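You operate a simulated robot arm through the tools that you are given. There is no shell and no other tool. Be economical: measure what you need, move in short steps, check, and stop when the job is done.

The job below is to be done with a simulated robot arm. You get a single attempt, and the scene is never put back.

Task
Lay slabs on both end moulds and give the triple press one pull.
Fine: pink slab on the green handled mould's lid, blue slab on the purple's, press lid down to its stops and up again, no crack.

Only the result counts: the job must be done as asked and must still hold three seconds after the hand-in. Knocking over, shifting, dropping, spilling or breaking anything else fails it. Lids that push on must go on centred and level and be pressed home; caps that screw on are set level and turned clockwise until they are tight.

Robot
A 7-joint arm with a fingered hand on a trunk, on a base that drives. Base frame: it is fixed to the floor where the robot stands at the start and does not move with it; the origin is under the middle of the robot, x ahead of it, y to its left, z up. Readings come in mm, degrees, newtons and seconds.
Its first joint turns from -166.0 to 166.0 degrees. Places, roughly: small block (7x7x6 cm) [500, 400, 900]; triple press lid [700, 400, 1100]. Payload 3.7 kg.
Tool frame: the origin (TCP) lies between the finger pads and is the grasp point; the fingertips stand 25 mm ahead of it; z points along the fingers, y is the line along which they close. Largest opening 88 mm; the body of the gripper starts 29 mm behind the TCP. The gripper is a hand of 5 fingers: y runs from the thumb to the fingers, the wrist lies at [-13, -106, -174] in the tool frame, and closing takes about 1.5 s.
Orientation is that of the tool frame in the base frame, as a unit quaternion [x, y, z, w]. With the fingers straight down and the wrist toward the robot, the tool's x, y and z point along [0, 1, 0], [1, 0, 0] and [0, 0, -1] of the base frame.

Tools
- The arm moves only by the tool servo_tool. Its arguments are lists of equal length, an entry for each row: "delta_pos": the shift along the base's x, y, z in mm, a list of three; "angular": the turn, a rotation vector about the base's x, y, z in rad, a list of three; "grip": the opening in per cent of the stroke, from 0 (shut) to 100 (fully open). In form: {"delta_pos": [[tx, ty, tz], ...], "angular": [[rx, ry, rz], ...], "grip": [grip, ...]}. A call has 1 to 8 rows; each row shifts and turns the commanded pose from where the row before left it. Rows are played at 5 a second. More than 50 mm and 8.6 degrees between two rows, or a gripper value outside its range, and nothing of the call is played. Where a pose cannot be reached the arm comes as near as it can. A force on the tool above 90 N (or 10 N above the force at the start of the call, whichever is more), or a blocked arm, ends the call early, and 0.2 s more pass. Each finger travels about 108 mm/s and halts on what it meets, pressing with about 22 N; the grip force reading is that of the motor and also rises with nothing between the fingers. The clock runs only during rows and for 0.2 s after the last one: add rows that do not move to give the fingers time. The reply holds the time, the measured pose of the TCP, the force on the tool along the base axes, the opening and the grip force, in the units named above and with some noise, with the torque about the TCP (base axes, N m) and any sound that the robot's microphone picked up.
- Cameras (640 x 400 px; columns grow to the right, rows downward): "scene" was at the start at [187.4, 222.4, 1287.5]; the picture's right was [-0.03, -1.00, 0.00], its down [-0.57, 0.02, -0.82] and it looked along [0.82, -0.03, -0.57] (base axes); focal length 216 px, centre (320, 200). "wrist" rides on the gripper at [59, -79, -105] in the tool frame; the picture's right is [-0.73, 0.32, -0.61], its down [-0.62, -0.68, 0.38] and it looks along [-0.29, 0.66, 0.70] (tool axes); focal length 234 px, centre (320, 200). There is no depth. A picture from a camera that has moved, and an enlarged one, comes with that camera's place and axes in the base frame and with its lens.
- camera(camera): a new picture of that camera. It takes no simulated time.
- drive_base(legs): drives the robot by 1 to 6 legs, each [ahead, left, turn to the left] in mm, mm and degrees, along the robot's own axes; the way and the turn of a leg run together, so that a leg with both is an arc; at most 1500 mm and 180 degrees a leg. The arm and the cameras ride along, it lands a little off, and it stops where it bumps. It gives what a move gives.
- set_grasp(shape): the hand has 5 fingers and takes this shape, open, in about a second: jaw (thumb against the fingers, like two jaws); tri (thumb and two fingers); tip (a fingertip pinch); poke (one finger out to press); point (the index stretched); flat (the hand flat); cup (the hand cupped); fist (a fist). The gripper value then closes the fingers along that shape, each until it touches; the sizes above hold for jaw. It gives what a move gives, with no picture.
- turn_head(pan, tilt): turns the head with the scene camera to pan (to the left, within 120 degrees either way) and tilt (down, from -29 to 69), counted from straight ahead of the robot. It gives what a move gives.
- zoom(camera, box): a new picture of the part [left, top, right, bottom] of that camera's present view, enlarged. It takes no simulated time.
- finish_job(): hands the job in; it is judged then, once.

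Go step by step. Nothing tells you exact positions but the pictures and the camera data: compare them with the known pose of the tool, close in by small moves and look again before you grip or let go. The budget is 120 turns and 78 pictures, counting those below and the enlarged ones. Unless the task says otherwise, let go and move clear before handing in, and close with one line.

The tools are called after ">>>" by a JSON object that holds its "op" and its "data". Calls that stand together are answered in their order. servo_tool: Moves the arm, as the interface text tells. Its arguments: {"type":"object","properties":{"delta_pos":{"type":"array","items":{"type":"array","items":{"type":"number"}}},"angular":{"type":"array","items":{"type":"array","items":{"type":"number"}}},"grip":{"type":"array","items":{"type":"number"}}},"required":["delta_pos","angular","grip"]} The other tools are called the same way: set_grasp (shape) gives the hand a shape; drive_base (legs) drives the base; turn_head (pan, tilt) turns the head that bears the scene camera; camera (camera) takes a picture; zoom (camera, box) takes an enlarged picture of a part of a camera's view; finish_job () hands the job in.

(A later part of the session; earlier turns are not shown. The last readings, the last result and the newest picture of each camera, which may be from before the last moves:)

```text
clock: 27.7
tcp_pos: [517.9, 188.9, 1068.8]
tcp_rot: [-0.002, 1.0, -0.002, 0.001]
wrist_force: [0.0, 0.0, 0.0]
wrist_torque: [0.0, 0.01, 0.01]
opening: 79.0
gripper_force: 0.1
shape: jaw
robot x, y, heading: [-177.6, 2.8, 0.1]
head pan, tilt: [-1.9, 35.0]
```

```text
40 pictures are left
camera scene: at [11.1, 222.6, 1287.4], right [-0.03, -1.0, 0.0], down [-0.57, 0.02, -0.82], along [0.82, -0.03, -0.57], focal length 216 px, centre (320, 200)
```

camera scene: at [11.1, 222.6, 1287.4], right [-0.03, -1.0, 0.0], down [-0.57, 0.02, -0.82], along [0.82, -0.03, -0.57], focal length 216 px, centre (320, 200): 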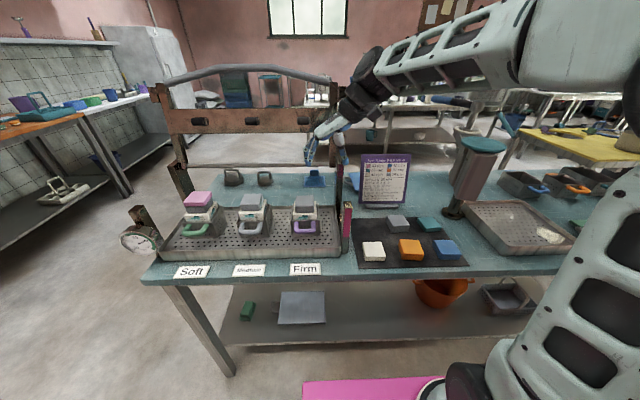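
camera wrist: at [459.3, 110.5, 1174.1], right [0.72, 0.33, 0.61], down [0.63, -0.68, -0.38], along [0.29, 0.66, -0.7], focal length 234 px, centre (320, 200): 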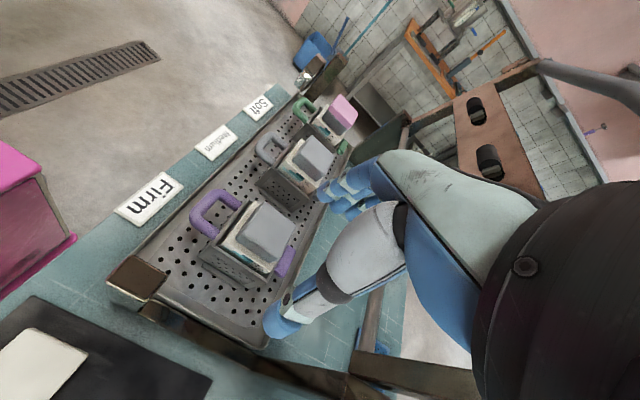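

One row stepped too far and was refused. I'll redo the move with shorter steps, going back in x before reaching the tall pot at about (615, -280).

>>> {"op": "servo_tool", "data": {"delta_pos": [[-20, -40, 0], [-20, -40, 0], [-20, -42, 0], [-20, -42, 0], [-14, -42, 0], [0, -44, 0], [0, -44, 0], [0, -42, 0]], "angular": [[0, 0, 0], [0, 0, 0], [0, 0, 0], [0, 0, 0], [0, 0, 0], [0, 0, 0], [0, 0, 0], [0, 0, 0]], "grip": [90, 90, 90, 90, 90, 90, 90, 90]}}

>>> {"op": "servo_tool", "data": {"delta_pos": [[0, 0, -40], [0, 0, -40], [0, 0, -40], [0, 0, -30], [0, 0, 0]], "angular": [[0, 0, 0], [0, 0, 0], [0, 0, 0], [0, 0, 0], [0, 0, 0]], "grip": [90, 90, 90, 90, 90]}}

>>> {"op": "camera", "data": {"camera": "wrist"}}

>>> {"op": "zoom", "data": {"camera": "scene", "box": [370, 150, 500, 280]}}

```text
clock: 29.5
tcp_pos: [421.0, -146.8, 1067.5]
tcp_rot: [-0.001, 1.0, -0.002, 0.001]
wrist_force: [-0.9, 0.7, 0.0]
wrist_torque: [0.0, -0.02, 0.01]
opening: 78.9
gripper_force: 0.0
shape: jaw
robot x, y, heading: [-175.3, 1.8, 0.2]
head pan, tilt: [-1.9, 35.0]
```

```text
clock: 30.7
tcp_pos: [421.4, -144.3, 916.7]
tcp_rot: [-0.002, 1.0, -0.002, 0.001]
wrist_force: [1.0, 0.3, 0.1]
wrist_torque: [0.01, 0.03, 0.01]
opening: 78.7
gripper_force: 0.0
shape: jaw
robot x, y, heading: [-176.1, -2.3, -0.1]
head pan, tilt: [-1.9, 35.0]
```

```text
39 pictures are left
camera wrist: at [361.8, -223.8, 1022.7], right [0.72, 0.33, 0.61], down [0.63, -0.68, -0.38], along [0.29, 0.66, -0.7], focal length 234 px, centre (320, 200)
```

wrist: 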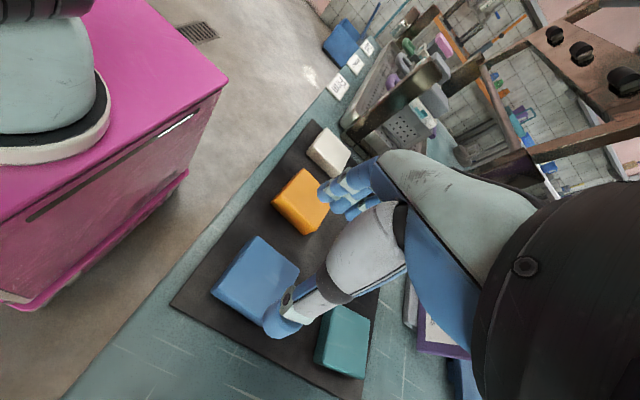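

```text
3.08 times, centred on (435, 215) of scene
camera zoom: at [11.2, 222.4, 1287.5], right [-0.03, -1.0, 0.0], down [-0.57, 0.02, -0.82], along [0.82, -0.03, -0.57], focal length 664 px, centre (-34, 154)
```

zoom: 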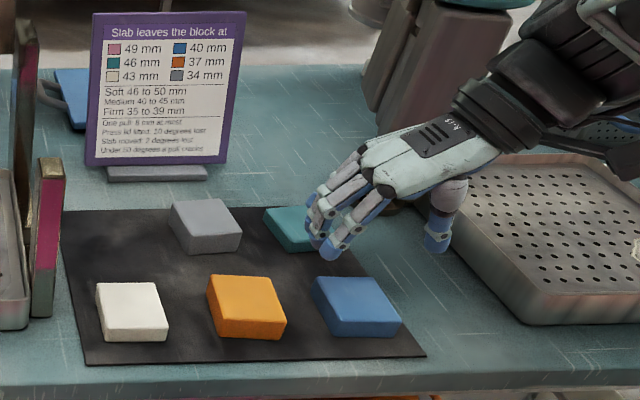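

The blue slab is at about (423, -152). I'll shift over it and go down to grasp height.

>>> {"op": "servo_tool", "data": {"delta_pos": [[2, -6, -25], [0, 0, -25], [0, 0, -16], [0, 0, 0]], "angular": [[0, 0, 0], [0, 0, 0], [0, 0, 0], [0, 0, 0]], "grip": [92, 92, 92, 92]}}

>>> {"op": "camera", "data": {"camera": "wrist"}}

>>> {"op": "zoom", "data": {"camera": "scene", "box": [400, 200, 500, 280]}}

```text
clock: 31.7
tcp_pos: [423.8, -153.8, 852.0]
tcp_rot: [-0.001, 1.0, -0.002, 0.002]
wrist_force: [1.0, -0.7, -0.2]
wrist_torque: [-0.04, 0.03, 0.0]
opening: 80.8
gripper_force: 0.1
shape: jaw
robot x, y, heading: [-175.1, -2.9, 0.1]
head pan, tilt: [-1.9, 35.0]
```

```text
37 pictures are left
camera wrist: at [365.0, -232.4, 958.2], right [0.72, 0.33, 0.61], down [0.63, -0.68, -0.38], along [0.29, 0.66, -0.7], focal length 234 px, centre (320, 200)
```

wrist: 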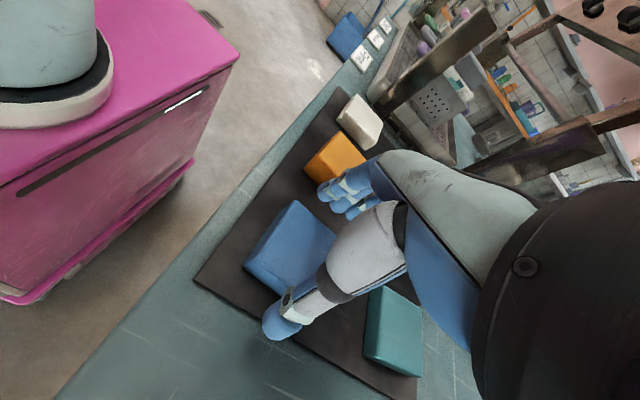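

```text
5.00 times, centred on (450, 240) of scene
camera zoom: at [11.2, 222.4, 1287.5], right [-0.03, -1.0, 0.0], down [-0.57, 0.02, -0.82], along [0.82, -0.03, -0.57], focal length 1080 px, centre (-330, 0)
```

zoom: 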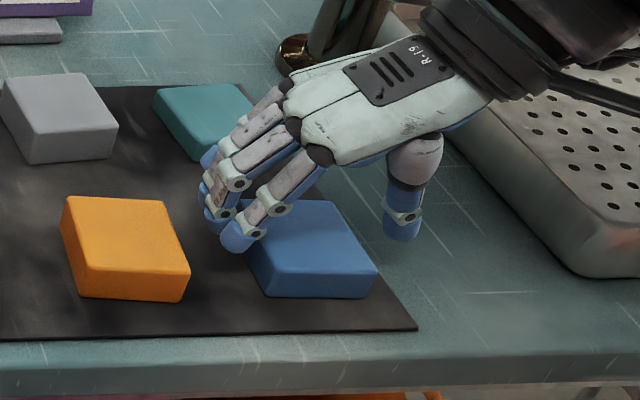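

The fingers straddle blue, with slightly more room on the thumb side. I'll nudge y by +5 and go down to z = 834.

>>> {"op": "servo_tool", "data": {"delta_pos": [[-2, 5, -8], [0, 0, -6], [0, 0, -4], [0, 0, 0]], "angular": [[0, 0, 0], [0, 0, 0], [0, 0, 0], [0, 0, 0]], "grip": [92, 92, 92, 92]}}

>>> {"op": "zoom", "data": {"camera": "scene", "box": [400, 200, 500, 280]}}

```text
clock: 32.7
tcp_pos: [422.4, -148.4, 834.3]
tcp_rot: [-0.002, 1.0, -0.001, 0.001]
wrist_force: [-0.1, 0.5, -0.2]
wrist_torque: [0.01, -0.02, 0.0]
opening: 80.7
gripper_force: 0.0
shape: jaw
robot x, y, heading: [-176.0, -1.3, 0.3]
head pan, tilt: [-1.9, 35.0]
```

```text
5.00 times, centred on (450, 240) of scene
camera zoom: at [11.2, 222.4, 1287.5], right [-0.03, -1.0, 0.0], down [-0.57, 0.02, -0.82], along [0.82, -0.03, -0.57], focal length 1080 px, centre (-330, 0)
```

zoom: 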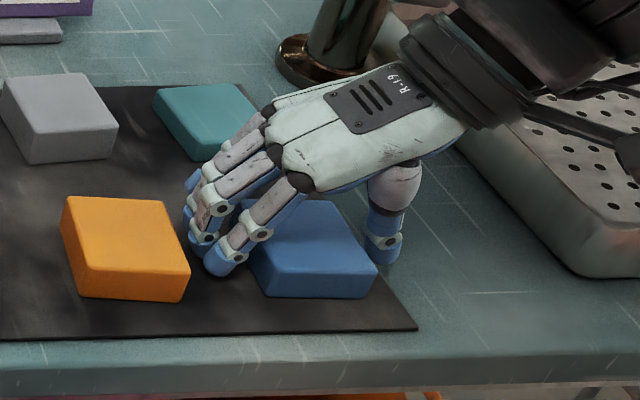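

Well placed, with the fingers clear of orange. I'll close and lift.

>>> {"op": "servo_tool", "data": {"delta_pos": [[0, 0, 0], [0, 0, 0], [0, 0, 0], [0, 0, 0], [0, 0, 0], [0, 0, 0], [0, 0, 0]], "angular": [[0, 0, 0], [0, 0, 0], [0, 0, 0], [0, 0, 0], [0, 0, 0], [0, 0, 0], [0, 0, 0]], "grip": [75, 60, 50, 40, 40, 40, 40]}}

>>> {"op": "servo_tool", "data": {"delta_pos": [[0, 0, 15], [0, 0, 30], [0, 0, 40], [0, 0, 45], [0, 0, 45], [0, 0, 0]], "angular": [[0, 0, 0], [0, 0, 0], [0, 0, 0], [0, 0, 0], [0, 0, 0], [0, 0, 0]], "grip": [40, 40, 40, 40, 40, 40]}}

>>> {"op": "zoom", "data": {"camera": "scene", "box": [370, 120, 520, 280]}}

>>> {"op": "camera", "data": {"camera": "wrist"}}

```text
clock: 34.3
tcp_pos: [423.7, -148.7, 835.6]
tcp_rot: [-0.002, 1.0, -0.002, 0.002]
wrist_force: [1.0, -0.4, 0.3]
wrist_torque: [0.0, -0.04, 0.03]
opening: 50.5
gripper_force: 22.1
shape: jaw
robot x, y, heading: [-174.4, -3.0, 0.2]
head pan, tilt: [-1.9, 35.0]
```

```text
clock: 35.7
tcp_pos: [426.5, -153.3, 1010.0]
tcp_rot: [0.0, 1.0, -0.002, 0.002]
wrist_force: [0.2, -0.9, -0.5]
wrist_torque: [-0.01, -0.01, 0.01]
opening: 50.1
gripper_force: 22.1
shape: jaw
robot x, y, heading: [-175.5, 0.7, -0.1]
head pan, tilt: [-1.9, 35.0]
```

```text
2.50 times, centred on (445, 200) of scene
camera zoom: at [11.2, 222.4, 1287.5], right [-0.03, -1.0, 0.0], down [-0.57, 0.02, -0.82], along [0.82, -0.03, -0.57], focal length 540 px, centre (8, 200)
```

zoom: 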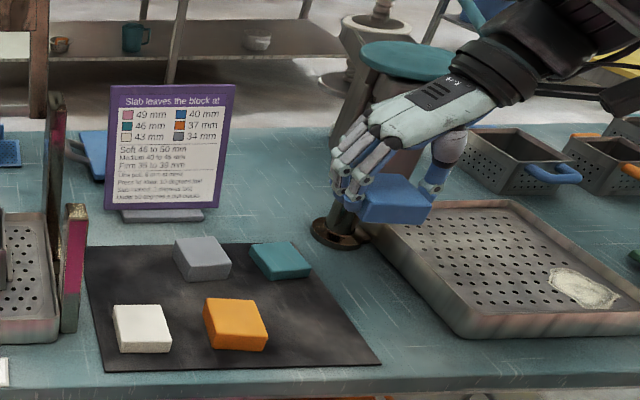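

```text
33 pictures are left
camera wrist: at [367.1, -231.7, 1115.2], right [0.72, 0.33, 0.61], down [0.63, -0.68, -0.38], along [0.29, 0.66, -0.7], focal length 234 px, centre (320, 200)
```

wrist: 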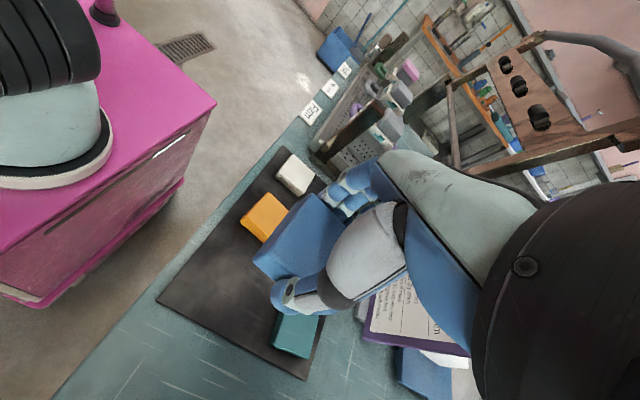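

Blue is held level. I'll carry it to the purple mould, aiming for a TCP of about (518, 243).

>>> {"op": "servo_tool", "data": {"delta_pos": [[0, 45, 0], [0, 45, 0], [15, 45, 0], [20, 43, 0], [20, 43, 0], [20, 43, 0], [15, 43, 0], [2, 43, 0]], "angular": [[0, 0, 0], [0, 0, 0], [0, 0, 0], [0, 0, 0], [0, 0, 0], [0, 0, 0], [0, 0, 0], [0, 0, 0]], "grip": [40, 40, 40, 40, 40, 40, 40, 40]}}

>>> {"op": "servo_tool", "data": {"delta_pos": [[0, 30, 0], [0, 14, -10], [0, 0, -15], [0, 0, 0]], "angular": [[0, 0, 0], [0, 0, 0], [0, 0, 0], [0, 0, 0]], "grip": [40, 40, 40, 40]}}

>>> {"op": "zoom", "data": {"camera": "scene", "box": [270, 160, 340, 230]}}

>>> {"op": "zoom", "data": {"camera": "wrist", "box": [150, 150, 390, 340]}}

```text
clock: 37.5
tcp_pos: [516.0, 202.3, 1006.0]
tcp_rot: [-0.001, 1.0, -0.002, 0.002]
wrist_force: [-0.4, 0.3, 0.0]
wrist_torque: [-0.01, 0.01, 0.01]
opening: 50.2
gripper_force: 21.6
shape: jaw
robot x, y, heading: [-176.5, 0.8, -0.0]
head pan, tilt: [-1.9, 35.0]
```

```text
clock: 38.5
tcp_pos: [513.5, 245.8, 980.8]
tcp_rot: [-0.001, 1.0, -0.001, 0.002]
wrist_force: [0.0, 0.2, 0.5]
wrist_torque: [-0.01, -0.02, -0.02]
opening: 49.8
gripper_force: 22.4
shape: jaw
robot x, y, heading: [-172.0, 0.6, 0.3]
head pan, tilt: [-1.9, 35.0]
```

```text
5.71 times, centred on (305, 195) of scene
camera zoom: at [11.2, 222.4, 1287.4], right [-0.03, -1.0, 0.0], down [-0.57, 0.02, -0.82], along [0.82, -0.03, -0.57], focal length 1234 px, centre (406, 229)
```

zoom: 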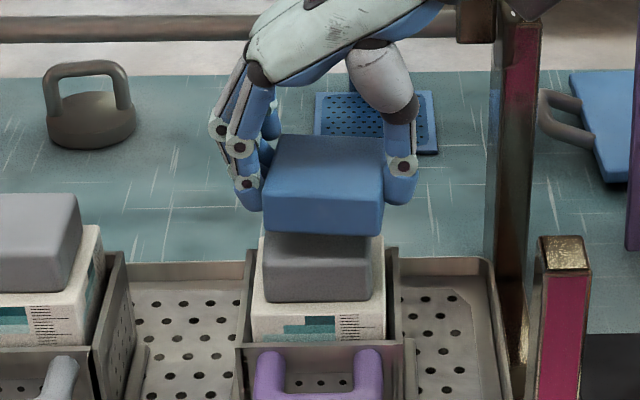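

```text
2.11 times, centred on (270, 245) of wrist
camera zoom: at [454.6, 167.3, 1086.4], right [0.72, 0.33, 0.61], down [0.63, -0.68, -0.38], along [0.29, 0.66, -0.7], focal length 493 px, centre (425, 105)
```

zoom: 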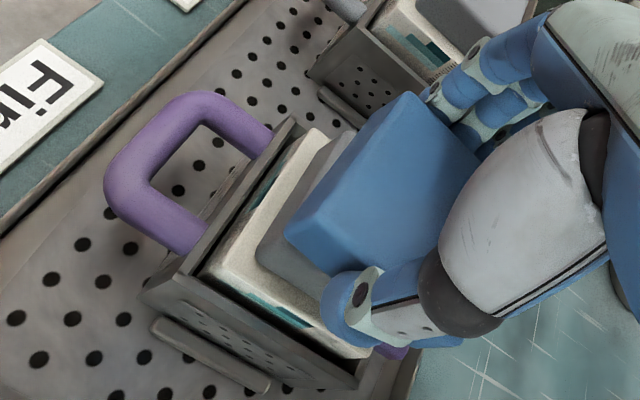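

Blue is nearly aligned over the purple mould's lid. I'll shift x by -2 and lower to contact.

>>> {"op": "servo_tool", "data": {"delta_pos": [[-2, 0, -5], [0, 0, -4], [0, 0, -2], [0, 0, 0]], "angular": [[0, 0, 0], [0, 0, 0], [0, 0, 0], [0, 0, 0]], "grip": [40, 40, 40, 40]}}

>>> {"op": "zoom", "data": {"camera": "scene", "box": [270, 160, 340, 230]}}

>>> {"op": "zoom", "data": {"camera": "wrist", "box": [150, 150, 390, 340]}}

```text
clock: 39.5
tcp_pos: [510.5, 245.5, 973.3]
tcp_rot: [-0.002, 1.0, -0.002, 0.001]
wrist_force: [0.5, 0.6, 0.0]
wrist_torque: [-0.01, 0.0, 0.0]
opening: 50.2
gripper_force: 22.2
shape: jaw
robot x, y, heading: [-177.1, -1.8, 0.1]
head pan, tilt: [-1.9, 35.0]
```

```text
5.71 times, centred on (305, 195) of scene
camera zoom: at [11.2, 222.4, 1287.4], right [-0.03, -1.0, 0.0], down [-0.57, 0.02, -0.82], along [0.82, -0.03, -0.57], focal length 1234 px, centre (406, 229)
```

zoom: 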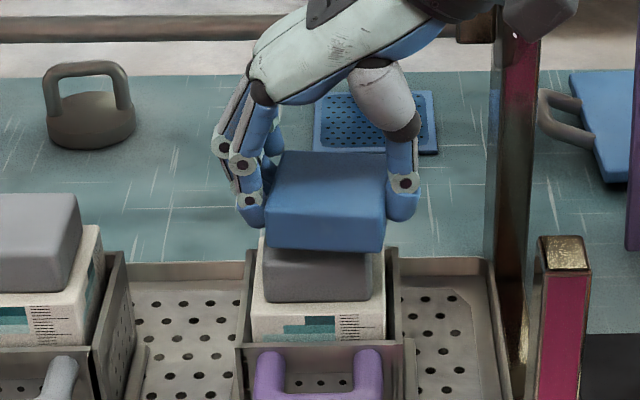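

```text
2.11 times, centred on (270, 245) of wrist
camera zoom: at [452.6, 166.5, 1078.2], right [0.72, 0.33, 0.61], down [0.63, -0.68, -0.38], along [0.29, 0.66, -0.7], focal length 493 px, centre (425, 105)
```

zoom: 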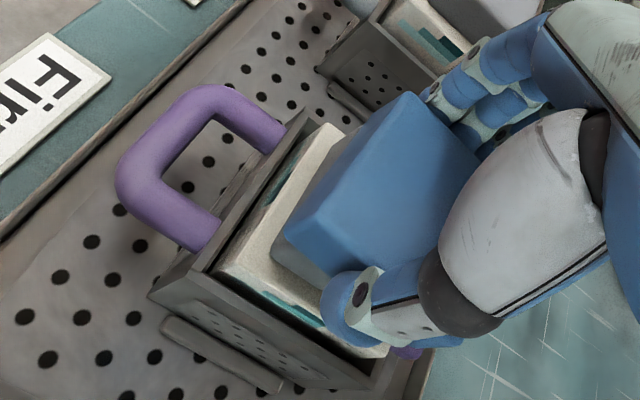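

It's very close now, with the slab about 2 mm too far right. I'll shift y by +2 and lower to light contact.

>>> {"op": "servo_tool", "data": {"delta_pos": [[0, 2, -2], [0, 0, -1.5], [0, 0, -1], [0, 0, 0]], "angular": [[0, 0, 0], [0, 0, 0], [0, 0, 0], [0, 0, 0]], "grip": [40, 40, 40, 40]}}

```text
clock: 40.5
tcp_pos: [513.9, 245.6, 967.9]
tcp_rot: [-0.002, 1.0, -0.001, 0.002]
wrist_force: [-0.5, -0.1, -0.8]
wrist_torque: [-0.02, 0.02, 0.0]
opening: 50.1
gripper_force: 21.7
shape: jaw
robot x, y, heading: [-175.1, -1.6, 0.1]
head pan, tilt: [-1.9, 35.0]
```

>>> {"op": "servo_tool", "data": {"delta_pos": [[0, 0, -1], [0, 0, -1], [0, 0, 0]], "angular": [[0, 0, 0], [0, 0, 0], [0, 0, 0]], "grip": [40, 40, 40]}}

>>> {"op": "zoom", "data": {"camera": "scene", "box": [270, 160, 340, 230]}}

```text
clock: 41.3
tcp_pos: [513.2, 247.6, 965.8]
tcp_rot: [-0.001, 1.0, -0.002, 0.002]
wrist_force: [0.0, -1.1, -0.8]
wrist_torque: [-0.02, -0.01, 0.01]
opening: 50.3
gripper_force: 21.4
shape: jaw
robot x, y, heading: [-177.3, -0.9, -0.2]
head pan, tilt: [-1.9, 35.0]
```

```text
5.71 times, centred on (305, 195) of scene
camera zoom: at [11.2, 222.4, 1287.4], right [-0.03, -1.0, 0.0], down [-0.57, 0.02, -0.82], along [0.82, -0.03, -0.57], focal length 1234 px, centre (406, 229)
```

zoom: 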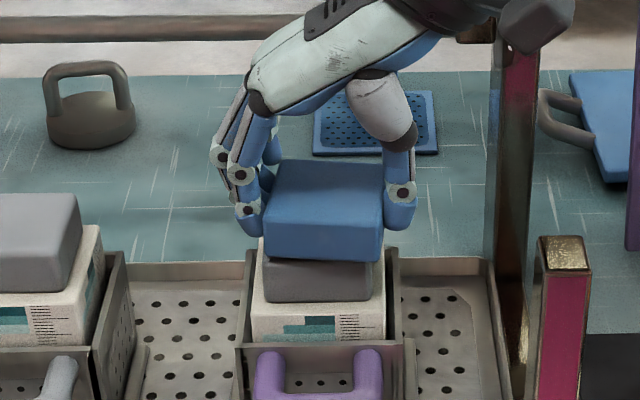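

No contact yet, so the purple stack is a bit lower. I'll continue down in 1 mm rows.

>>> {"op": "servo_tool", "data": {"delta_pos": [[0, 0, -1], [0, 0, -1], [0, 0, -1], [0, 0, 0]], "angular": [[0, 0, 0], [0, 0, 0], [0, 0, 0], [0, 0, 0]], "grip": [40, 40, 40, 40]}}

>>> {"op": "zoom", "data": {"camera": "wrist", "box": [150, 150, 390, 340]}}

```text
clock: 42.3
tcp_pos: [512.5, 245.5, 963.0]
tcp_rot: [-0.002, 1.0, -0.002, 0.002]
wrist_force: [0.1, 0.7, 1.2]
wrist_torque: [-0.02, 0.0, 0.0]
opening: 50.1
gripper_force: 21.6
shape: jaw
robot x, y, heading: [-178.2, 1.4, 0.4]
head pan, tilt: [-1.9, 35.0]
```

```text
2.11 times, centred on (270, 245) of wrist
camera zoom: at [453.9, 167.7, 1069.4], right [0.72, 0.33, 0.61], down [0.63, -0.68, -0.38], along [0.29, 0.66, -0.7], focal length 493 px, centre (425, 105)
```

zoom: 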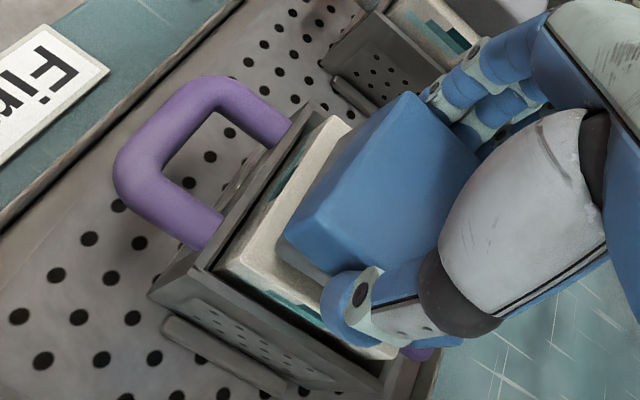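

>>> {"op": "servo_tool", "data": {"delta_pos": [[0, 0, -1], [0, 0, -1], [0, 0, 0]], "angular": [[0, 0, 0], [0, 0, 0], [0, 0, 0]], "grip": [40, 40, 40]}}

```text
clock: 43.1
tcp_pos: [513.7, 246.3, 962.9]
tcp_rot: [-0.001, 1.0, -0.002, 0.002]
wrist_force: [-0.9, -0.6, 15.2]
wrist_torque: [-0.04, -0.06, 0.01]
opening: 50.0
gripper_force: 22.4
shape: jaw
robot x, y, heading: [-174.5, 2.4, -0.0]
head pan, tilt: [-1.9, 35.0]
```

Contact at about 963 with 15 N. I'll take a final look at the alignment before releasing.

>>> {"op": "zoom", "data": {"camera": "scene", "box": [285, 175, 325, 215]}}

```text
10.00 times, centred on (305, 195) of scene
camera zoom: at [10.8, 222.3, 1287.5], right [-0.03, -1.0, 0.0], down [-0.57, 0.02, -0.82], along [0.82, -0.03, -0.57], focal length 2159 px, centre (470, 250)
```

zoom: 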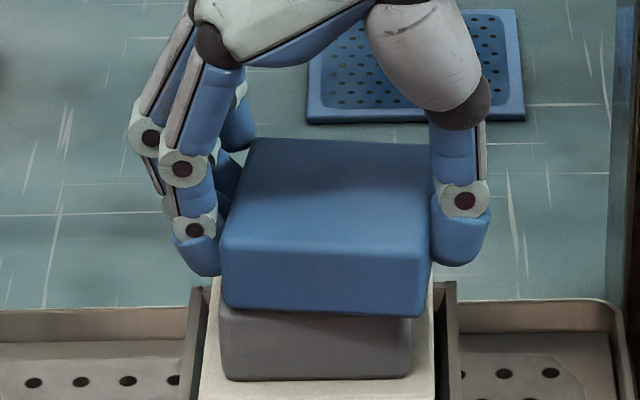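

The slab is centred within about 2 mm. I'll release and rise.

>>> {"op": "servo_tool", "data": {"delta_pos": [[0, 0, 0.5], [0, 0, 0], [0, 0, 0], [0, 0, 0], [0, 0, 0]], "angular": [[0, 0, 0], [0, 0, 0], [0, 0, 0], [0, 0, 0], [0, 0, 0]], "grip": [40, 60, 75, 85, 85]}}

>>> {"op": "servo_tool", "data": {"delta_pos": [[0, 0, 10], [0, 0, 20], [0, 0, 30], [0, 0, 40], [0, 0, 40], [0, 0, 0]], "angular": [[0, 0, 0], [0, 0, 0], [0, 0, 0], [0, 0, 0], [0, 0, 0], [0, 0, 0]], "grip": [85, 85, 85, 85, 85, 85]}}

>>> {"op": "zoom", "data": {"camera": "scene", "box": [100, 50, 380, 270]}}

>>> {"op": "camera", "data": {"camera": "wrist"}}

```text
clock: 44.3
tcp_pos: [513.9, 246.3, 959.8]
tcp_rot: [0.0, 1.0, -0.002, 0.002]
wrist_force: [0.1, 0.0, -0.2]
wrist_torque: [-0.01, 0.05, 0.0]
opening: 74.4
gripper_force: 0.0
shape: jaw
robot x, y, heading: [-175.3, -0.9, -0.1]
head pan, tilt: [-1.9, 35.0]
```

```text
clock: 45.7
tcp_pos: [512.0, 247.9, 1101.7]
tcp_rot: [-0.001, 1.0, -0.002, 0.002]
wrist_force: [1.2, 0.2, 1.3]
wrist_torque: [0.0, 0.0, -0.02]
opening: 74.6
gripper_force: 0.0
shape: jaw
robot x, y, heading: [-180.0, -0.3, 0.0]
head pan, tilt: [-1.9, 35.0]
```

```text
1.82 times, centred on (240, 160) of scene
camera zoom: at [11.2, 222.4, 1287.5], right [-0.03, -1.0, 0.0], down [-0.57, 0.02, -0.82], along [0.82, -0.03, -0.57], focal length 392 px, centre (466, 273)
```

zoom: 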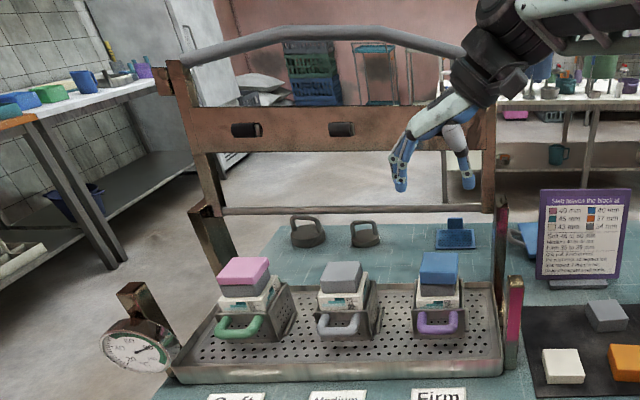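

```text
24 pictures are left
camera wrist: at [454.1, 169.2, 1207.0], right [0.72, 0.33, 0.61], down [0.63, -0.68, -0.38], along [0.29, 0.66, -0.7], focal length 234 px, centre (320, 200)
```

wrist: 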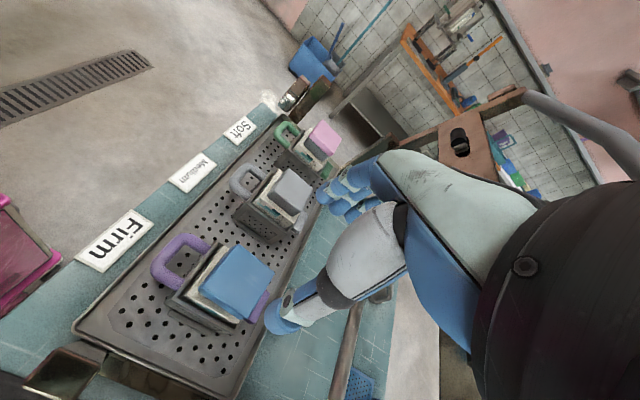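

Both slabs lie square on their lids. Next is the press lid: hinge near x≈680, z≈965, arched handle near z≈1250. I'll turn the hand back so it closes along x, and rise in front of the handle's middle to measure it.

>>> {"op": "servo_tool", "data": {"delta_pos": [[0, 20, 20], [0, 20, 20], [0, 20, 20], [0, 20, 20], [0, 20, 20], [0, 20, 20]], "angular": [[0, 0, -0.1428], [0, 0, -0.1428], [0, 0, -0.1428], [0, 0, -0.1428], [0, 0, -0.1428], [0, 0, -0.1428]], "grip": [100, 100, 100, 100, 100, 100]}}

>>> {"op": "servo_tool", "data": {"delta_pos": [[0, 17, 10], [0, 16, 10], [0, 0, 10], [0, 0, 10], [0, 0, 0], [0, 0, 0]], "angular": [[0, 0, -0.1428], [0, 0, -0.1428], [0, 0, -0.1428], [0, 0, -0.1428], [0, 0, -0.1428], [0, 0, 0]], "grip": [100, 100, 100, 100, 100, 100]}}

>>> {"op": "camera", "data": {"camera": "wrist"}}

>>> {"op": "camera", "data": {"camera": "scene"}}

```text
clock: 47.1
tcp_pos: [512.4, 367.1, 1224.3]
tcp_rot: [0.416, 0.909, -0.003, 0.001]
wrist_force: [0.3, -1.1, -0.5]
wrist_torque: [0.05, 0.03, -0.03]
opening: 87.7
gripper_force: 0.1
shape: jaw
robot x, y, heading: [-176.4, 2.2, 0.0]
head pan, tilt: [-1.9, 35.0]
```

```text
clock: 48.5
tcp_pos: [513.3, 399.3, 1262.0]
tcp_rot: [0.706, 0.708, -0.003, 0.001]
wrist_force: [-0.4, -0.4, 0.1]
wrist_torque: [0.02, -0.01, -0.03]
opening: 87.8
gripper_force: 0.0
shape: jaw
robot x, y, heading: [-176.7, -2.1, -0.0]
head pan, tilt: [-1.9, 35.0]
```

```text
23 pictures are left
camera wrist: at [434.1, 458.1, 1368.3], right [0.33, -0.72, 0.61], down [-0.68, -0.63, -0.38], along [0.66, -0.29, -0.7], focal length 234 px, centre (320, 200)
```

wrist: 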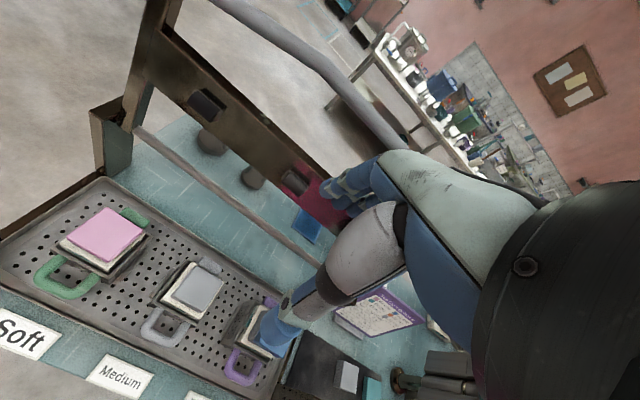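

```text
22 pictures are left
camera scene: at [11.1, 222.5, 1287.4], right [-0.03, -1.0, 0.0], down [-0.57, 0.02, -0.82], along [0.82, -0.03, -0.57], focal length 216 px, centre (320, 200)
```

scene: 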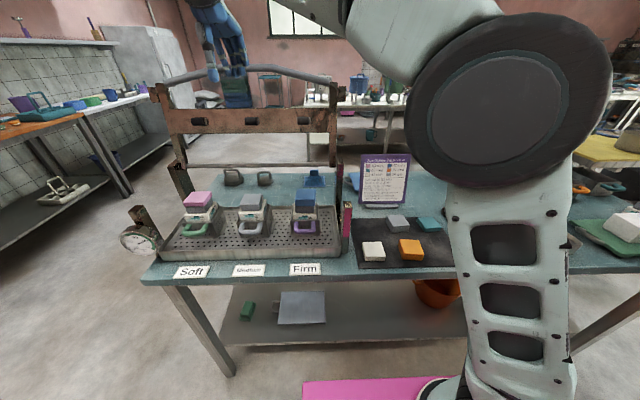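

The handle bar's flat middle is at roughly x≈705, y≈397, z≈1247. I'll rise and move toward it in steps, then look again.

>>> {"op": "servo_tool", "data": {"delta_pos": [[0, 0, 30], [0, 0, 30], [40, 0, 0], [40, 0, 0], [40, 0, 0], [0, 0, 0]], "angular": [[0, 0, 0], [0, 0, 0], [0, 0, 0], [0, 0, 0], [0, 0, 0], [0, 0, 0]], "grip": [100, 100, 100, 100, 100, 100]}}

>>> {"op": "camera", "data": {"camera": "wrist"}}

>>> {"op": "zoom", "data": {"camera": "scene", "box": [130, 0, 370, 200]}}

```text
clock: 49.9
tcp_pos: [590.8, 373.2, 1301.5]
tcp_rot: [0.706, 0.708, -0.004, 0.0]
wrist_force: [-0.2, 0.4, 0.2]
wrist_torque: [0.04, -0.02, 0.0]
opening: 87.6
gripper_force: 0.0
shape: jaw
out of reach, approached as far as the arm can: row 3, 4, 5
robot x, y, heading: [-174.3, -2.6, 0.1]
head pan, tilt: [-1.9, 35.0]
```

```text
21 pictures are left
camera wrist: at [512.3, 431.9, 1407.2], right [0.33, -0.72, 0.61], down [-0.68, -0.63, -0.38], along [0.65, -0.29, -0.7], focal length 234 px, centre (320, 200)
```

wrist: 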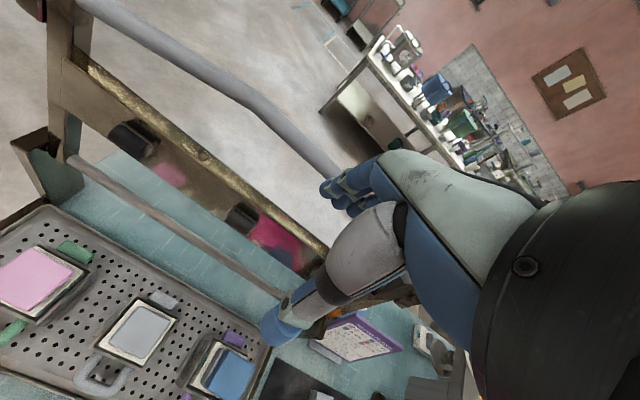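

```text
2.00 times, centred on (250, 100) of scene
camera zoom: at [11.1, 222.4, 1287.4], right [-0.03, -1.0, 0.0], down [-0.57, 0.02, -0.82], along [0.82, -0.03, -0.57], focal length 432 px, centre (460, 400)
```

zoom: 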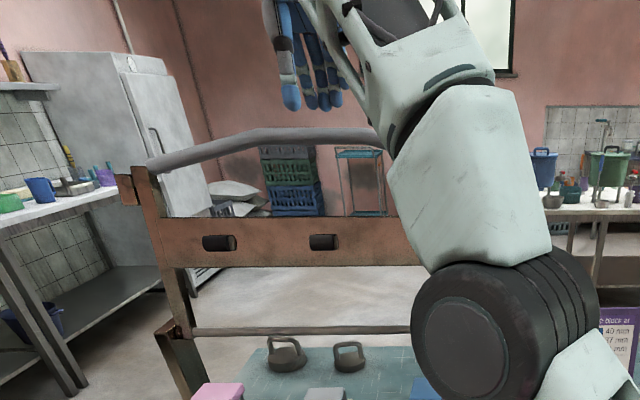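

That point is out of reach from here. I'll pull the hand back, drive the base forward to about x = 0, and approach again.

>>> {"op": "servo_tool", "data": {"delta_pos": [[-40, 0, 0], [-40, 0, 0], [-40, 0, 0], [-40, 0, 0], [0, 0, 0]], "angular": [[0, 0, 0], [0, 0, 0], [0, 0, 0], [0, 0, 0], [0, 0, 0]], "grip": [100, 100, 100, 100, 100]}}

>>> {"op": "drive_base", "data": {"legs": [[172, 0, 0]]}}

>>> {"op": "camera", "data": {"camera": "scene"}}

```text
clock: 51.1
tcp_pos: [450.1, 408.5, 1348.0]
tcp_rot: [0.706, 0.708, -0.002, 0.0]
wrist_force: [-0.7, 0.6, 0.7]
wrist_torque: [-0.03, -0.01, 0.02]
opening: 87.8
gripper_force: 0.1
shape: jaw
out of reach, approached as far as the arm can: row 1, 2, 3, 4
robot x, y, heading: [-173.4, 1.3, -0.1]
head pan, tilt: [-1.9, 35.0]
```

```text
clock: 52.6
tcp_pos: [626.7, 409.6, 1347.9]
tcp_rot: [0.706, 0.709, -0.002, 0.0]
wrist_force: [-0.6, 0.4, 0.5]
wrist_torque: [0.0, 0.02, -0.01]
opening: 87.8
gripper_force: 0.0
shape: jaw
robot x, y, heading: [-1.2, 4.8, 0.0]
head pan, tilt: [-1.9, 35.0]
```

```text
19 pictures are left
camera scene: at [187.4, 222.9, 1287.4], right [-0.03, -1.0, 0.0], down [-0.57, 0.02, -0.82], along [0.82, -0.03, -0.57], focal length 216 px, centre (320, 200)
```

scene: 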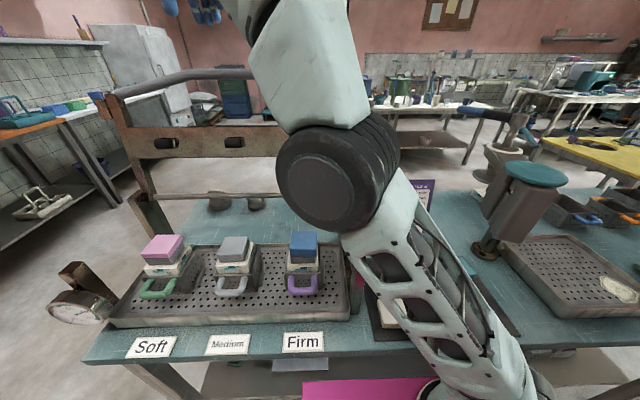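

The elbow is clear of the press frame for now. I'll move the hand over the bar, keeping the fingertips above it.

>>> {"op": "servo_tool", "data": {"delta_pos": [[25, -6, -10], [25, -6, -10], [22, 0, -10], [0, 0, 0]], "angular": [[0, 0, 0], [0, 0, 0], [0, 0, 0], [0, 0, 0]], "grip": [100, 100, 100, 100]}}

>>> {"op": "camera", "data": {"camera": "wrist"}}

```text
clock: 53.6
tcp_pos: [695.0, 401.3, 1323.7]
tcp_rot: [0.706, 0.709, -0.002, -0.001]
wrist_force: [-0.2, 0.0, -0.3]
wrist_torque: [-0.01, -0.06, 0.0]
opening: 87.6
gripper_force: 0.1
shape: jaw
out of reach, approached as far as the arm can: row 1, 2
robot x, y, heading: [-1.1, 1.1, 0.1]
head pan, tilt: [-1.9, 35.0]
```

```text
18 pictures are left
camera wrist: at [615.7, 459.7, 1429.4], right [0.33, -0.72, 0.61], down [-0.68, -0.63, -0.38], along [0.66, -0.29, -0.7], focal length 234 px, centre (320, 200)
```

wrist: 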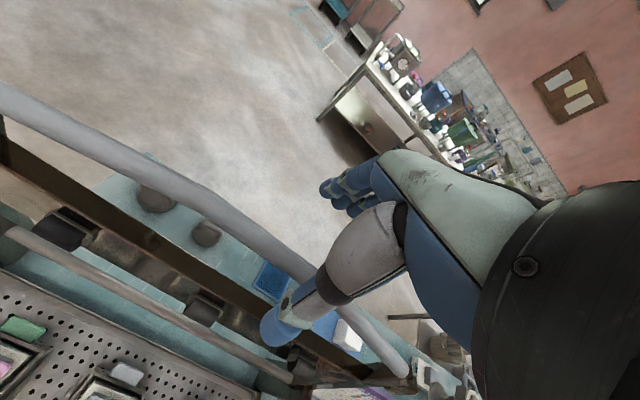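

The bar reads x≈701, z≈1250. I'll centre on it and lower so the bar passes between thumb and fingers.

>>> {"op": "servo_tool", "data": {"delta_pos": [[3, 0, -15], [3, 0, -15], [0, 0, -15], [0, 0, 0]], "angular": [[0, 0, 0], [0, 0, 0], [0, 0, 0], [0, 0, 0]], "grip": [100, 100, 100, 100]}}

>>> {"op": "camera", "data": {"camera": "wrist"}}

```text
clock: 54.6
tcp_pos: [711.9, 420.6, 1300.9]
tcp_rot: [0.706, 0.709, -0.003, 0.0]
wrist_force: [0.5, -0.5, 0.0]
wrist_torque: [-0.01, -0.02, -0.01]
opening: 87.6
gripper_force: 0.0
shape: jaw
out of reach, approached as far as the arm can: row 1, 2, 3
robot x, y, heading: [2.9, -1.0, 0.3]
head pan, tilt: [-1.9, 35.0]
```

```text
17 pictures are left
camera wrist: at [633.2, 479.1, 1406.6], right [0.33, -0.72, 0.61], down [-0.68, -0.63, -0.38], along [0.65, -0.29, -0.7], focal length 234 px, centre (320, 200)
```

wrist: 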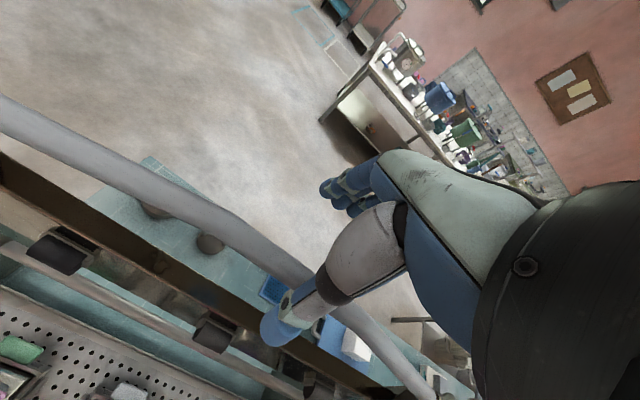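

This hand pose runs into a joint limit, so I'll change the approach. I'll pull back, drive 80 mm backward, and tilt the hand 45° forward so it reaches the bar from the front and above.

>>> {"op": "servo_tool", "data": {"delta_pos": [[-10, 0, 40], [-30, 0, 15], [-30, 0, 0], [0, 0, 0]], "angular": [[0, 0, 0], [0, 0, 0], [0, 0, 0], [0, 0, 0]], "grip": [100, 100, 100, 100]}}

>>> {"op": "drive_base", "data": {"legs": [[-85, 0, 0]]}}

>>> {"op": "servo_tool", "data": {"delta_pos": [[0, 0, 0], [0, 0, 0], [0, 0, 0], [0, 0, 0], [0, 0, 0], [0, 0, 0], [0, 0, 0]], "angular": [[0, -0.14, 0], [0, -0.14, 0], [0, -0.14, 0], [0, -0.14, 0], [0, -0.14, 0], [0, -0.085, 0], [0, 0, 0]], "grip": [100, 100, 100, 100, 100, 100, 100]}}

```text
clock: 55.6
tcp_pos: [644.7, 417.1, 1333.1]
tcp_rot: [0.706, 0.708, -0.003, 0.0]
wrist_force: [0.2, 1.2, 0.0]
wrist_torque: [0.0, 0.02, 0.03]
opening: 87.7
gripper_force: 0.0
shape: jaw
out of reach, approached as far as the arm can: row 1, 3
robot x, y, heading: [-0.0, 0.6, 0.0]
head pan, tilt: [-1.9, 35.0]
```

```text
clock: 56.7
tcp_pos: [561.2, 417.7, 1332.7]
tcp_rot: [0.707, 0.707, -0.003, 0.001]
wrist_force: [-0.5, 0.3, -0.5]
wrist_torque: [0.0, 0.01, 0.04]
opening: 87.7
gripper_force: 0.0
shape: jaw
robot x, y, heading: [-81.8, 0.7, 0.3]
head pan, tilt: [-1.9, 35.0]
```

```text
clock: 58.3
tcp_pos: [594.2, 487.6, 1425.9]
tcp_rot: [0.655, 0.654, 0.266, 0.271]
wrist_force: [-0.2, 0.4, -0.4]
wrist_torque: [0.01, 0.0, -0.01]
opening: 87.4
gripper_force: 0.0
shape: jaw
out of reach, approached as far as the arm can: row 1, 2, 3, 4, 5, 6
robot x, y, heading: [-82.8, 2.6, -0.1]
head pan, tilt: [-1.9, 35.0]
```

The tilt is right, but the arm shifted. I'll command toward the pre-grasp point and see what it reaches.

>>> {"op": "servo_tool", "data": {"delta_pos": [[10, -10, -40], [20, -30, -30], [10, -30, -30], [5, -15, -10], [0, 0, 0]], "angular": [[0, 0, 0], [0, 0, 0], [0, 0, 0], [0, 0, 0], [0, 0, 0]], "grip": [100, 100, 100, 100, 100]}}

>>> {"op": "camera", "data": {"camera": "scene"}}

```text
clock: 59.5
tcp_pos: [677.3, 476.5, 1402.8]
tcp_rot: [0.654, 0.654, 0.266, 0.271]
wrist_force: [-0.7, 0.3, -0.3]
wrist_torque: [-0.04, 0.02, -0.03]
opening: 87.7
gripper_force: 0.1
shape: jaw
out of reach, approached as far as the arm can: row 1, 2, 3, 4
robot x, y, heading: [-83.3, -0.9, 0.1]
head pan, tilt: [-1.9, 35.0]
```

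```text
16 pictures are left
camera scene: at [103.0, 222.6, 1287.4], right [-0.03, -1.0, 0.0], down [-0.57, 0.02, -0.82], along [0.82, -0.03, -0.57], focal length 216 px, centre (320, 200)
```

scene: 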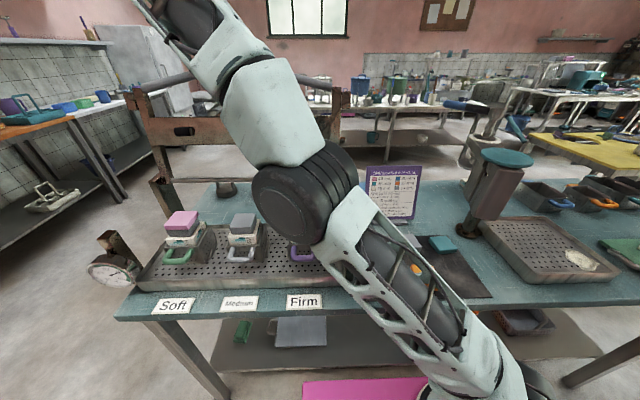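

The arm has settled into an awkward elbow-low shape. I'll untilt and retreat to the pose that worked earlier, then drive the base left so the press is straight ahead.

>>> {"op": "servo_tool", "data": {"delta_pos": [[-15, -10, 0], [-20, -20, 0], [-30, -30, 0], [-30, -30, 0], [-30, -30, 0], [-20, -30, 0], [0, 0, 0]], "angular": [[0, 0.14, 0], [0, 0.14, 0], [0, 0.14, 0], [0, 0.14, 0], [0, 0.14, 0], [0, 0.085, 0], [0, 0, 0]], "grip": [100, 100, 100, 100, 100, 100, 100]}}

```text
clock: 61.1
tcp_pos: [527.7, 321.0, 1390.9]
tcp_rot: [0.706, 0.708, -0.004, 0.001]
wrist_force: [0.4, 0.6, 0.5]
wrist_torque: [-0.03, 0.02, 0.0]
opening: 88.0
gripper_force: 0.0
shape: jaw
out of reach, approached as far as the arm can: row 1, 2
robot x, y, heading: [-86.7, 1.6, 0.0]
head pan, tilt: [-1.9, 35.0]
```

>>> {"op": "servo_tool", "data": {"delta_pos": [[-5, -35, -30], [-5, -35, -30], [-5, -35, -30], [-5, -35, -30], [0, -30, -35], [0, 0, -45], [0, 0, -45], [0, 0, 0]], "angular": [[0, 0, 0], [0, 0, 0], [0, 0, 0], [0, 0, 0], [0, 0, 0], [0, 0, 0], [0, 0, 0], [0, 0, 0]], "grip": [100, 100, 100, 100, 100, 100, 100, 100]}}

>>> {"op": "camera", "data": {"camera": "scene"}}

```text
clock: 62.9
tcp_pos: [505.0, 151.9, 1145.6]
tcp_rot: [0.706, 0.708, -0.004, 0.0]
wrist_force: [-1.0, -1.2, -0.2]
wrist_torque: [0.01, 0.03, 0.03]
opening: 87.6
gripper_force: 0.1
shape: jaw
robot x, y, heading: [-87.0, 0.2, -0.1]
head pan, tilt: [-1.9, 35.0]
```

```text
15 pictures are left
camera scene: at [102.9, 222.5, 1287.5], right [-0.03, -1.0, 0.0], down [-0.57, 0.02, -0.82], along [0.82, -0.03, -0.57], focal length 216 px, centre (320, 200)
```

scene: 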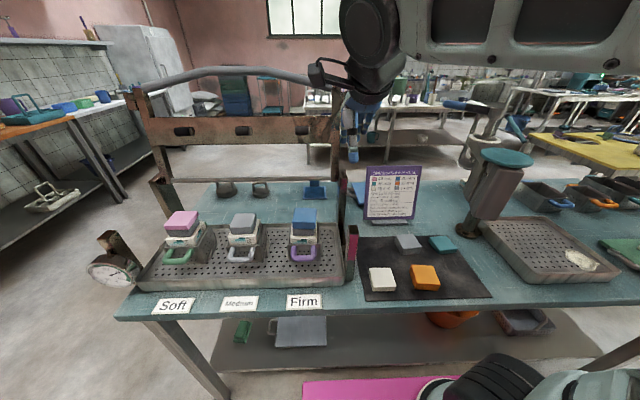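

The arm is back in a good shape with the elbow to the right. I'll drive back a little and then 280 mm left, so the press is nearly straight ahead.

>>> {"op": "drive_base", "data": {"legs": [[-45, 0, 0], [0, 280, 0]]}}

>>> {"op": "servo_tool", "data": {"delta_pos": [[0, -6, 35], [0, -6, 35], [10, -6, 35], [20, -6, 35], [30, -6, 30], [0, 0, 0]], "angular": [[0, -0.14, 0], [0, -0.14, 0], [0, -0.14, 0], [0, -0.14, 0], [0, -0.14, 0], [0, -0.085, 0]], "grip": [100, 100, 100, 100, 100, 100]}}

>>> {"op": "camera", "data": {"camera": "scene"}}

```text
clock: 65.4
tcp_pos: [459.4, 432.4, 1145.8]
tcp_rot: [0.708, 0.706, -0.004, 0.0]
wrist_force: [1.3, -0.4, 0.1]
wrist_torque: [0.03, 0.04, -0.01]
opening: 87.6
gripper_force: 0.0
shape: jaw
robot x, y, heading: [-131.1, 285.1, -0.3]
head pan, tilt: [-1.9, 35.0]
```

```text
clock: 66.8
tcp_pos: [520.1, 402.1, 1316.1]
tcp_rot: [0.656, 0.652, 0.267, 0.271]
wrist_force: [-0.5, -0.6, 0.6]
wrist_torque: [0.0, 0.03, 0.02]
opening: 87.9
gripper_force: 0.1
shape: jaw
robot x, y, heading: [-130.8, 282.5, -0.1]
head pan, tilt: [-1.9, 35.0]
```

```text
14 pictures are left
camera scene: at [57.6, 504.6, 1287.5], right [-0.04, -1.0, 0.0], down [-0.57, 0.02, -0.82], along [0.82, -0.03, -0.57], focal length 216 px, centre (320, 200)
```

scene: 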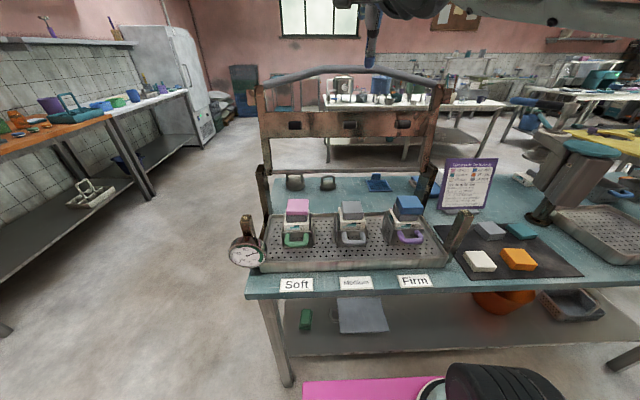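

The tilt now works and the view of the press is clear. I'll move to the pre-grasp point, about 70 mm from the bar along the finger direction.

>>> {"op": "servo_tool", "data": {"delta_pos": [[35, -2, -4], [35, -2, -5], [35, 0, -5], [25, 0, -4], [0, 0, 0]], "angular": [[0, 0, 0], [0, 0, 0], [0, 0, 0], [0, 0, 0], [0, 0, 0]], "grip": [100, 100, 100, 100, 100]}}

>>> {"op": "camera", "data": {"camera": "wrist"}}

>>> {"op": "zoom", "data": {"camera": "scene", "box": [240, 20, 460, 170]}}

```text
clock: 68.0
tcp_pos: [647.9, 397.5, 1296.7]
tcp_rot: [0.656, 0.652, 0.268, 0.27]
wrist_force: [0.2, 0.8, 0.0]
wrist_torque: [-0.01, -0.02, 0.03]
opening: 87.8
gripper_force: 0.1
shape: jaw
robot x, y, heading: [-127.0, 282.2, -0.4]
head pan, tilt: [-1.9, 35.0]
```

```text
13 pictures are left
camera wrist: at [518.6, 456.9, 1317.0], right [-0.2, -0.72, 0.66], down [-0.22, -0.62, -0.75], along [0.95, -0.3, -0.03], focal length 234 px, centre (320, 200)
```

wrist: 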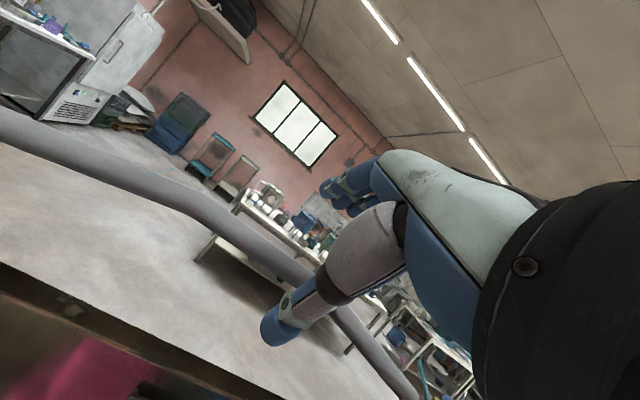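

```text
2.67 times, centred on (350, 95) of scene
camera zoom: at [57.6, 504.6, 1287.5], right [-0.04, -1.0, 0.0], down [-0.57, 0.02, -0.82], along [0.82, -0.03, -0.57], focal length 576 px, centre (240, 480)
```

zoom: 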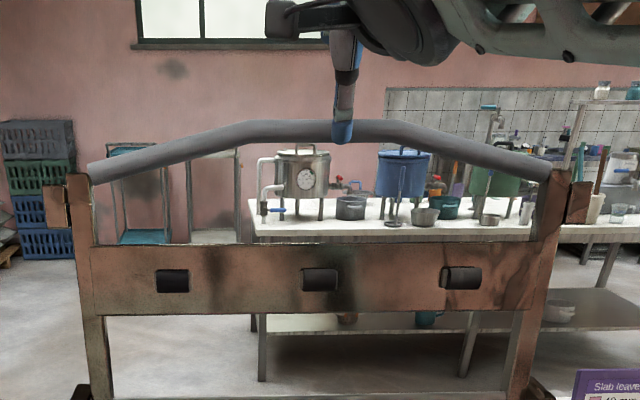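

The bar is confirmed at about (701, y, 1249). I'll advance along the finger direction onto it.

>>> {"op": "servo_tool", "data": {"delta_pos": [[14, 0, -13], [13, 0, -13], [12, 0, -12], [11, 0, -10], [0, 0, 0]], "angular": [[0, 0, 0], [0, 0, 0], [0, 0, 0], [0, 0, 0], [0, 0, 0]], "grip": [100, 100, 100, 100, 100]}}

>>> {"op": "camera", "data": {"camera": "wrist"}}

```text
clock: 69.2
tcp_pos: [700.0, 399.0, 1250.3]
tcp_rot: [0.656, 0.652, 0.268, 0.27]
wrist_force: [0.0, 0.3, -0.1]
wrist_torque: [0.02, -0.01, -0.01]
opening: 87.7
gripper_force: 0.0
shape: jaw
robot x, y, heading: [-126.1, 285.7, -0.4]
head pan, tilt: [-1.9, 35.0]
```

```text
11 pictures are left
camera wrist: at [570.7, 458.6, 1269.5], right [-0.2, -0.72, 0.66], down [-0.22, -0.62, -0.75], along [0.95, -0.3, -0.03], focal length 234 px, centre (320, 200)
```

wrist: 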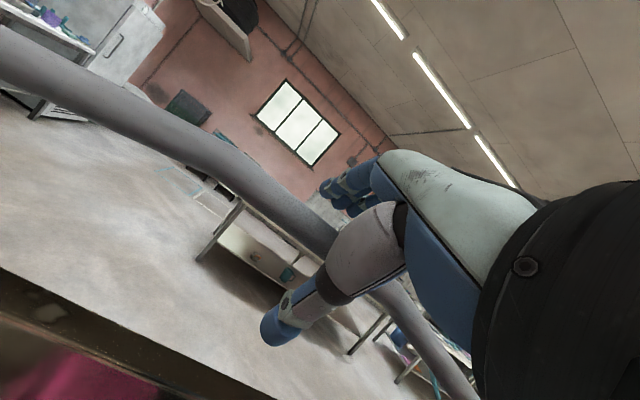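

The bar runs right through the grasp point, so I'll close on it.

>>> {"op": "servo_tool", "data": {"delta_pos": [[0, 0, 0], [0, 0, 0], [0, 0, 0], [0, 0, 0], [0, 0, 0], [0, 0, 0], [0, 0, 0]], "angular": [[0, 0, 0], [0, 0, 0], [0, 0, 0], [0, 0, 0], [0, 0, 0], [0, 0, 0], [0, 0, 0]], "grip": [80, 60, 40, 20, 10, 5, 5]}}

```text
clock: 70.8
tcp_pos: [701.1, 398.1, 1249.0]
tcp_rot: [0.656, 0.652, 0.267, 0.27]
wrist_force: [-0.2, -0.4, -9.6]
wrist_torque: [-0.03, 0.07, 0.03]
opening: 9.0
gripper_force: 22.6
shape: jaw
robot x, y, heading: [-130.1, 287.9, 0.0]
head pan, tilt: [-1.9, 35.0]
```

The bar is enclosed in the fingers. I'll start the arc, taking the hinge at about (670, 965) with a radius of about 286, in small steps while watching forces.

>>> {"op": "servo_tool", "data": {"delta_pos": [[-8, 0, 0.8], [-8, 0, 0.6], [-14, 0, 0.3], [0, 0, 0]], "angular": [[0, 0, 0], [0, 0, 0], [0, 0, 0], [0, 0, 0]], "grip": [5, 5, 5, 5]}}

```text
clock: 71.8
tcp_pos: [668.8, 398.9, 1249.6]
tcp_rot: [0.656, 0.652, 0.267, 0.27]
wrist_force: [0.8, 1.3, -6.7]
wrist_torque: [-0.09, -0.03, 0.05]
opening: 9.4
gripper_force: 22.1
shape: jaw
robot x, y, heading: [-129.7, 282.9, -0.5]
head pan, tilt: [-1.9, 35.0]
```

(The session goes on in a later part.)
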